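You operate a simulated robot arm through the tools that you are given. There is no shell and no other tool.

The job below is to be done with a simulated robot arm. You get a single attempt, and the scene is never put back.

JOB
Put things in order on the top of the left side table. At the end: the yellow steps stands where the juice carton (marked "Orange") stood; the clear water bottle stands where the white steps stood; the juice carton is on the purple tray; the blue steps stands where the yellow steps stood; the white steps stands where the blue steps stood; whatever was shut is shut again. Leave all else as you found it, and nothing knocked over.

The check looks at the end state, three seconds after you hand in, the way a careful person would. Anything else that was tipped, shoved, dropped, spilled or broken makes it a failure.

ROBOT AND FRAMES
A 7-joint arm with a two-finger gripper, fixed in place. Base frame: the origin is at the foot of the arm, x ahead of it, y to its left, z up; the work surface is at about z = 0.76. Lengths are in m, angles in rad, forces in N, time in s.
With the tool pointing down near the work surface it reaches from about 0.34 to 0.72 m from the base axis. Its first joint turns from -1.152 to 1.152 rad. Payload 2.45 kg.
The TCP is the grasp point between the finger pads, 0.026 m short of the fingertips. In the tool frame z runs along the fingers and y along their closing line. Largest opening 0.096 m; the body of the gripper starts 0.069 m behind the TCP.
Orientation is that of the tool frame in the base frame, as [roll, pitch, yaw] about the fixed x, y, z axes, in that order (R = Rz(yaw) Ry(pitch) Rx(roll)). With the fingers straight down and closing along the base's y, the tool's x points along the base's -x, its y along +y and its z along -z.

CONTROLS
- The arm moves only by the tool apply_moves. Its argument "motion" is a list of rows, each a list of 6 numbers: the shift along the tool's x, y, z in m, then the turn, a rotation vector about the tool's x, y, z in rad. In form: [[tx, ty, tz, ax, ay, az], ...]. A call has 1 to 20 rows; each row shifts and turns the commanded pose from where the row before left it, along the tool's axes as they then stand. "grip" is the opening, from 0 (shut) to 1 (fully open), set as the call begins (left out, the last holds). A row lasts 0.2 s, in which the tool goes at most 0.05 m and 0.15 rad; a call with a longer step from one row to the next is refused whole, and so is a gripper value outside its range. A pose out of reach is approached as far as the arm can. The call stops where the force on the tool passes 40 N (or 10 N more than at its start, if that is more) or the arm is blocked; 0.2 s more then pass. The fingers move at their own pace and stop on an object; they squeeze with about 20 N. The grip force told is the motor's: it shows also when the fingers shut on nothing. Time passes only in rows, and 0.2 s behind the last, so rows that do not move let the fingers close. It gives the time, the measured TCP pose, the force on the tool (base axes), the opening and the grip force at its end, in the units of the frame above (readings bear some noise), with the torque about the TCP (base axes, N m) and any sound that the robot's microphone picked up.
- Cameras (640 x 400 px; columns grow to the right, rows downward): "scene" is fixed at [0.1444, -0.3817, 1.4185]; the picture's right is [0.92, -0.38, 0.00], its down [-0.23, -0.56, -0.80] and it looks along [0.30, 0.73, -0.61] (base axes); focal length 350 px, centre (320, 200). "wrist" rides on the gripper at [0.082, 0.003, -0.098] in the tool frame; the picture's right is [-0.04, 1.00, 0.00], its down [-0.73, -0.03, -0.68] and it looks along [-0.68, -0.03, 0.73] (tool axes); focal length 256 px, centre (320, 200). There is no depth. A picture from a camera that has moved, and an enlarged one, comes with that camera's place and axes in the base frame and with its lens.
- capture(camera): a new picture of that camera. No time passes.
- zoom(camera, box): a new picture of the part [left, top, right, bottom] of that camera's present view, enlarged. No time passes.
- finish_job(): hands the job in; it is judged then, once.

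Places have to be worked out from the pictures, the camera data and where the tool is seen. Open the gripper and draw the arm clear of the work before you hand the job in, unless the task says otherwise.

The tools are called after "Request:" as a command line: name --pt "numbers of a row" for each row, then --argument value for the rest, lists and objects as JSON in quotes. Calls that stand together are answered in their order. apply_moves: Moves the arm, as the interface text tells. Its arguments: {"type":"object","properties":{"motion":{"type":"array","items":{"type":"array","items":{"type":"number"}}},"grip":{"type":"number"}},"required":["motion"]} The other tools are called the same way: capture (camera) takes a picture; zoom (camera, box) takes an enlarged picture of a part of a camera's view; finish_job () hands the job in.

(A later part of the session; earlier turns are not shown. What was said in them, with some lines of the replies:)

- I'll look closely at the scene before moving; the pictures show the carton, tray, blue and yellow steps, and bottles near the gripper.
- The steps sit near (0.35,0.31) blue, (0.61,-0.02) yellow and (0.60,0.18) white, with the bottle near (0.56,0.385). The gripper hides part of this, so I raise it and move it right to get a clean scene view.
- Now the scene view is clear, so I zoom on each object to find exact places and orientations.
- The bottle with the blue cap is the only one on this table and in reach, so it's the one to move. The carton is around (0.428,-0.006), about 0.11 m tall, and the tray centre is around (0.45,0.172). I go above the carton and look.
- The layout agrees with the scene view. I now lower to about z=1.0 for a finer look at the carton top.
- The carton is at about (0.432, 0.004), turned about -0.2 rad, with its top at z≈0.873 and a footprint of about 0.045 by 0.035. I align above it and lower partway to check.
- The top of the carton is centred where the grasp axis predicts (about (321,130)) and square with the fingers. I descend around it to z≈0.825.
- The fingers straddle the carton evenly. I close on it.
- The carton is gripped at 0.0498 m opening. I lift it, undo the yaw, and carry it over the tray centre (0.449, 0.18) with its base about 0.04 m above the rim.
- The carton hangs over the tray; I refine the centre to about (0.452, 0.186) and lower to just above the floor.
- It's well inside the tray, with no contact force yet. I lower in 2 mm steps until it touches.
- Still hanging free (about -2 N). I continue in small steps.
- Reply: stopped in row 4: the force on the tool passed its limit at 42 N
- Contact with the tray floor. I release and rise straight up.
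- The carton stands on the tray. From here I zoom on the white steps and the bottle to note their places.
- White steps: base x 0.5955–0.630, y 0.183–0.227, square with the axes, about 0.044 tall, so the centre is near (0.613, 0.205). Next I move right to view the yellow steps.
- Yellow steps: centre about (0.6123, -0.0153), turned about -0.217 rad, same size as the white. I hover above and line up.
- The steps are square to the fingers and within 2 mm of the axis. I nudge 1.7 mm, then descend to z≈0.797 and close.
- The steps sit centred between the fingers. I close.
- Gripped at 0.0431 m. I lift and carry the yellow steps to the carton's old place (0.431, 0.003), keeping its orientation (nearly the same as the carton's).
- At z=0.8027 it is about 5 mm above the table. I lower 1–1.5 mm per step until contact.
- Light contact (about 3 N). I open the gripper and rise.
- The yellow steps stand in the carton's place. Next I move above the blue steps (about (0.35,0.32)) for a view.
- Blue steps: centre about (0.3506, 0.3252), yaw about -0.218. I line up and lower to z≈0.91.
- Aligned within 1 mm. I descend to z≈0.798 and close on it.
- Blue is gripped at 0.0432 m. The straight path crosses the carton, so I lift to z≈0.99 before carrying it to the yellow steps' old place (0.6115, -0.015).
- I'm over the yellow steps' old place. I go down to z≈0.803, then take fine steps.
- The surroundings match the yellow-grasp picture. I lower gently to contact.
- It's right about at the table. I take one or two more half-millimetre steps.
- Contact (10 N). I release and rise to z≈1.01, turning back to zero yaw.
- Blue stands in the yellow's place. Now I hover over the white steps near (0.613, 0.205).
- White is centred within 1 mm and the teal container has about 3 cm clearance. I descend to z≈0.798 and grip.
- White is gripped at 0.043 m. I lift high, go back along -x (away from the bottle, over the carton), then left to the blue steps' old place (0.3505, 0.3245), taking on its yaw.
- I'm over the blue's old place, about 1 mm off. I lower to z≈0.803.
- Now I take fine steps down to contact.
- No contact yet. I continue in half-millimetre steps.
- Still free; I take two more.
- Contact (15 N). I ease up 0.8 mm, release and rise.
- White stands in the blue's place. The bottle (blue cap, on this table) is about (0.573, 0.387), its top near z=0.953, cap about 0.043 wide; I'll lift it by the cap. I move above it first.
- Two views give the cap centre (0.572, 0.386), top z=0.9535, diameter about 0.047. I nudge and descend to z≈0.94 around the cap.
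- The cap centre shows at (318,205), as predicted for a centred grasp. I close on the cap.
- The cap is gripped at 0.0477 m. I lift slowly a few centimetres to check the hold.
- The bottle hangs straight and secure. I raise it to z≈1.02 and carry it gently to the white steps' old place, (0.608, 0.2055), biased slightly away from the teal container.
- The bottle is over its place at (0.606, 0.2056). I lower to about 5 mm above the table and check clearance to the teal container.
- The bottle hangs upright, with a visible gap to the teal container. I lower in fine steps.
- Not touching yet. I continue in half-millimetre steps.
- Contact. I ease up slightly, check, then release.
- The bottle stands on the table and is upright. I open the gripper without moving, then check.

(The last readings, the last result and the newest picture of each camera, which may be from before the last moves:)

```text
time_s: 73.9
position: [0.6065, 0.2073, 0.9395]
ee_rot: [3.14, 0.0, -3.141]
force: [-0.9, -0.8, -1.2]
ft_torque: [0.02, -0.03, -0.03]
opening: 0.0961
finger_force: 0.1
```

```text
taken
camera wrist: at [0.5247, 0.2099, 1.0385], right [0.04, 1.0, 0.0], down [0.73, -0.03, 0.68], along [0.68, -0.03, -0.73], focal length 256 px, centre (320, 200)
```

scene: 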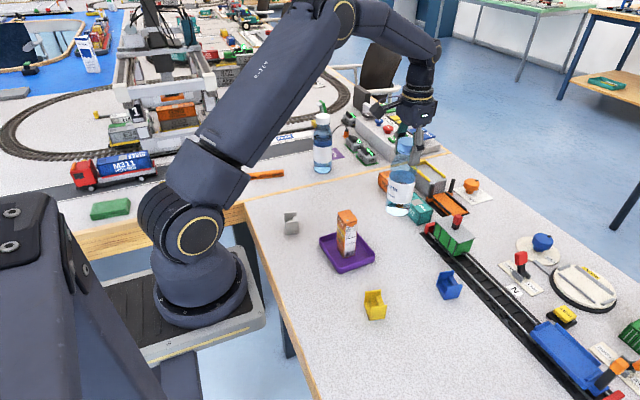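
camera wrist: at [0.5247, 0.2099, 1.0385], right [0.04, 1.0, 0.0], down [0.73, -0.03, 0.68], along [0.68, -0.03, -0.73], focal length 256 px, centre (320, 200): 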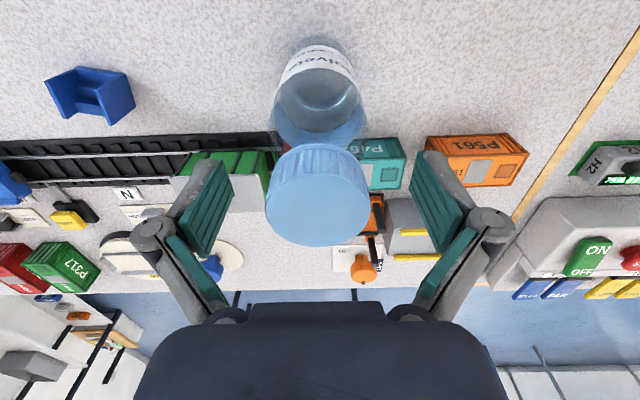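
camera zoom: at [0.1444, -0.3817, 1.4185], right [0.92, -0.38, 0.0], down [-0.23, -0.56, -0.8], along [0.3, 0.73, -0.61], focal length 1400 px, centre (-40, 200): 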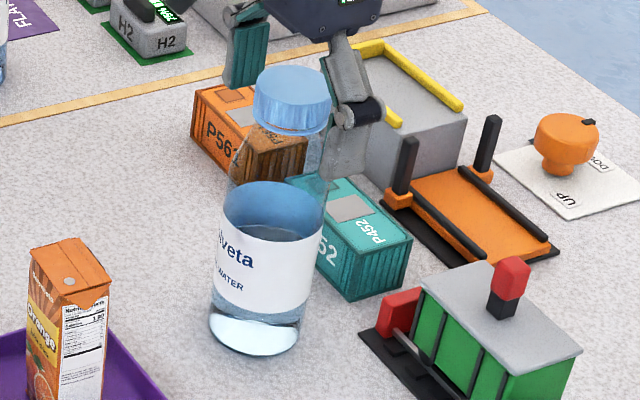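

The bottle stands freely with the fingers open. I rise straight up, then draw the arm back and to the right, clear of everything.

Request:
apply_moves --pt "0 0 -0.015 0 0 0" --pt "0 0 -0.03 0 0 0" --pt "0 0 -0.045 0 0 0" --pt "0 0 -0.045 0 0 0" --pt "0 0 -0.045 0 0 0" --pt "0.04 -0.02 0 0 0 0" --pt "0.04 -0.02 0 0 0 0" --pt "0.04 -0.02 0 0 0 0" --pt "0.03 -0.03 0 0 0 0" --pt "0 -0.045 0 0 0 0" --pt "0 -0.045 0 0 0 0" --pt "0 -0.045 0 0 0 0" --pt "0 -0.045 0 0 0 0" --pt "0 -0.045 0 0 0 0" --pt "0 -0.045 0 0 0 0" --pt "0 0 0 0 0 0"

Request:
capture --camera "scene"

Request:
zoom --camera "scene" --box '[250, 130, 490, 330]'

Request:
capture --camera "wrist"

```text
time_s: 77.3
position: [0.4563, -0.1538, 1.1194]
ee_rot: [3.14, 0.002, -3.14]
force: [0.8, 0.1, 0.7]
ft_torque: [-0.01, -0.01, -0.01]
opening: 0.0961
finger_force: 0.1
```

```text
taken
```

scene: 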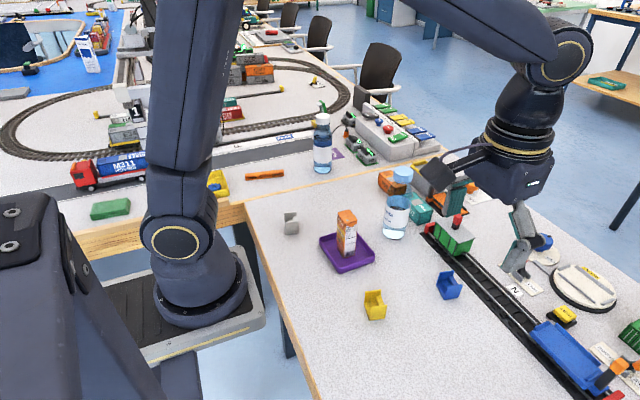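

```text
2.00 times, centred on (370, 230) of scene
camera zoom: at [0.1444, -0.3817, 1.4185], right [0.92, -0.38, 0.0], down [-0.23, -0.56, -0.8], along [0.3, 0.73, -0.61], focal length 700 px, centre (220, 140)
```

zoom: 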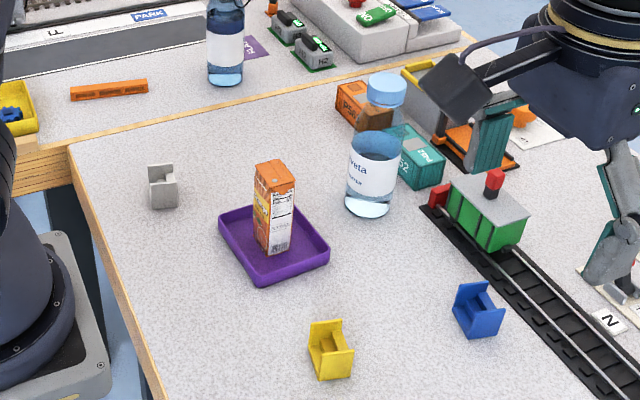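

```text
taken
camera wrist: at [0.3752, -0.1512, 1.2173], right [0.04, 1.0, 0.0], down [0.73, -0.03, 0.68], along [0.68, -0.03, -0.73], focal length 256 px, centre (320, 200)
```

wrist: 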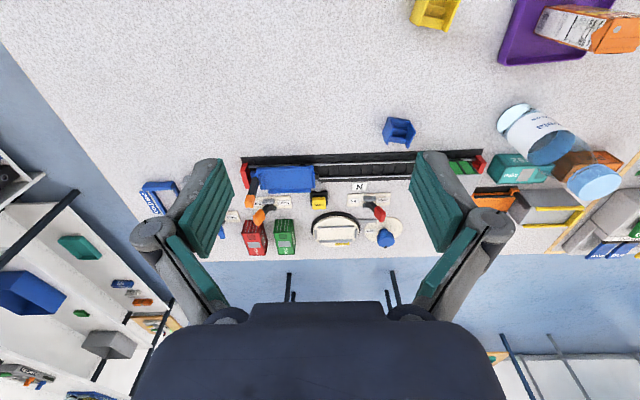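

All five objects stand in their places: carton on the tray, yellow at the carton's spot, blue at the yellow's, white at the blue's, and the bottle at the white's. Nothing else appears disturbed, the gripper is open and the arm is clear, so I hand in.

Request:
finish_job

```text
The job is handed in.
```

The job is handed in, with all five objects moved to where you asked. I don't know the check's result yet. In the last pictures:

- **Juice carton:** it stands upright on the purple tray.
- **Yellow steps:** they stand where the juice carton stood.
- **Blue steps:** they stand where the yellow steps stood.
- **White steps:** they stand where the blue steps stood. I turned them slightly to match the angle the blue steps had.
- **Clear water bottle:** it stands upright where the white steps stood. I set it about 6 mm nearer the robot to leave a gap to the teal container. There were two water bottles, and I took the blue-capped one because it was on this table and in reach.

I didn't open anything, so there was nothing to shut again. Nothing else looks tipped or moved, and I left the gripper open with the arm drawn clear.
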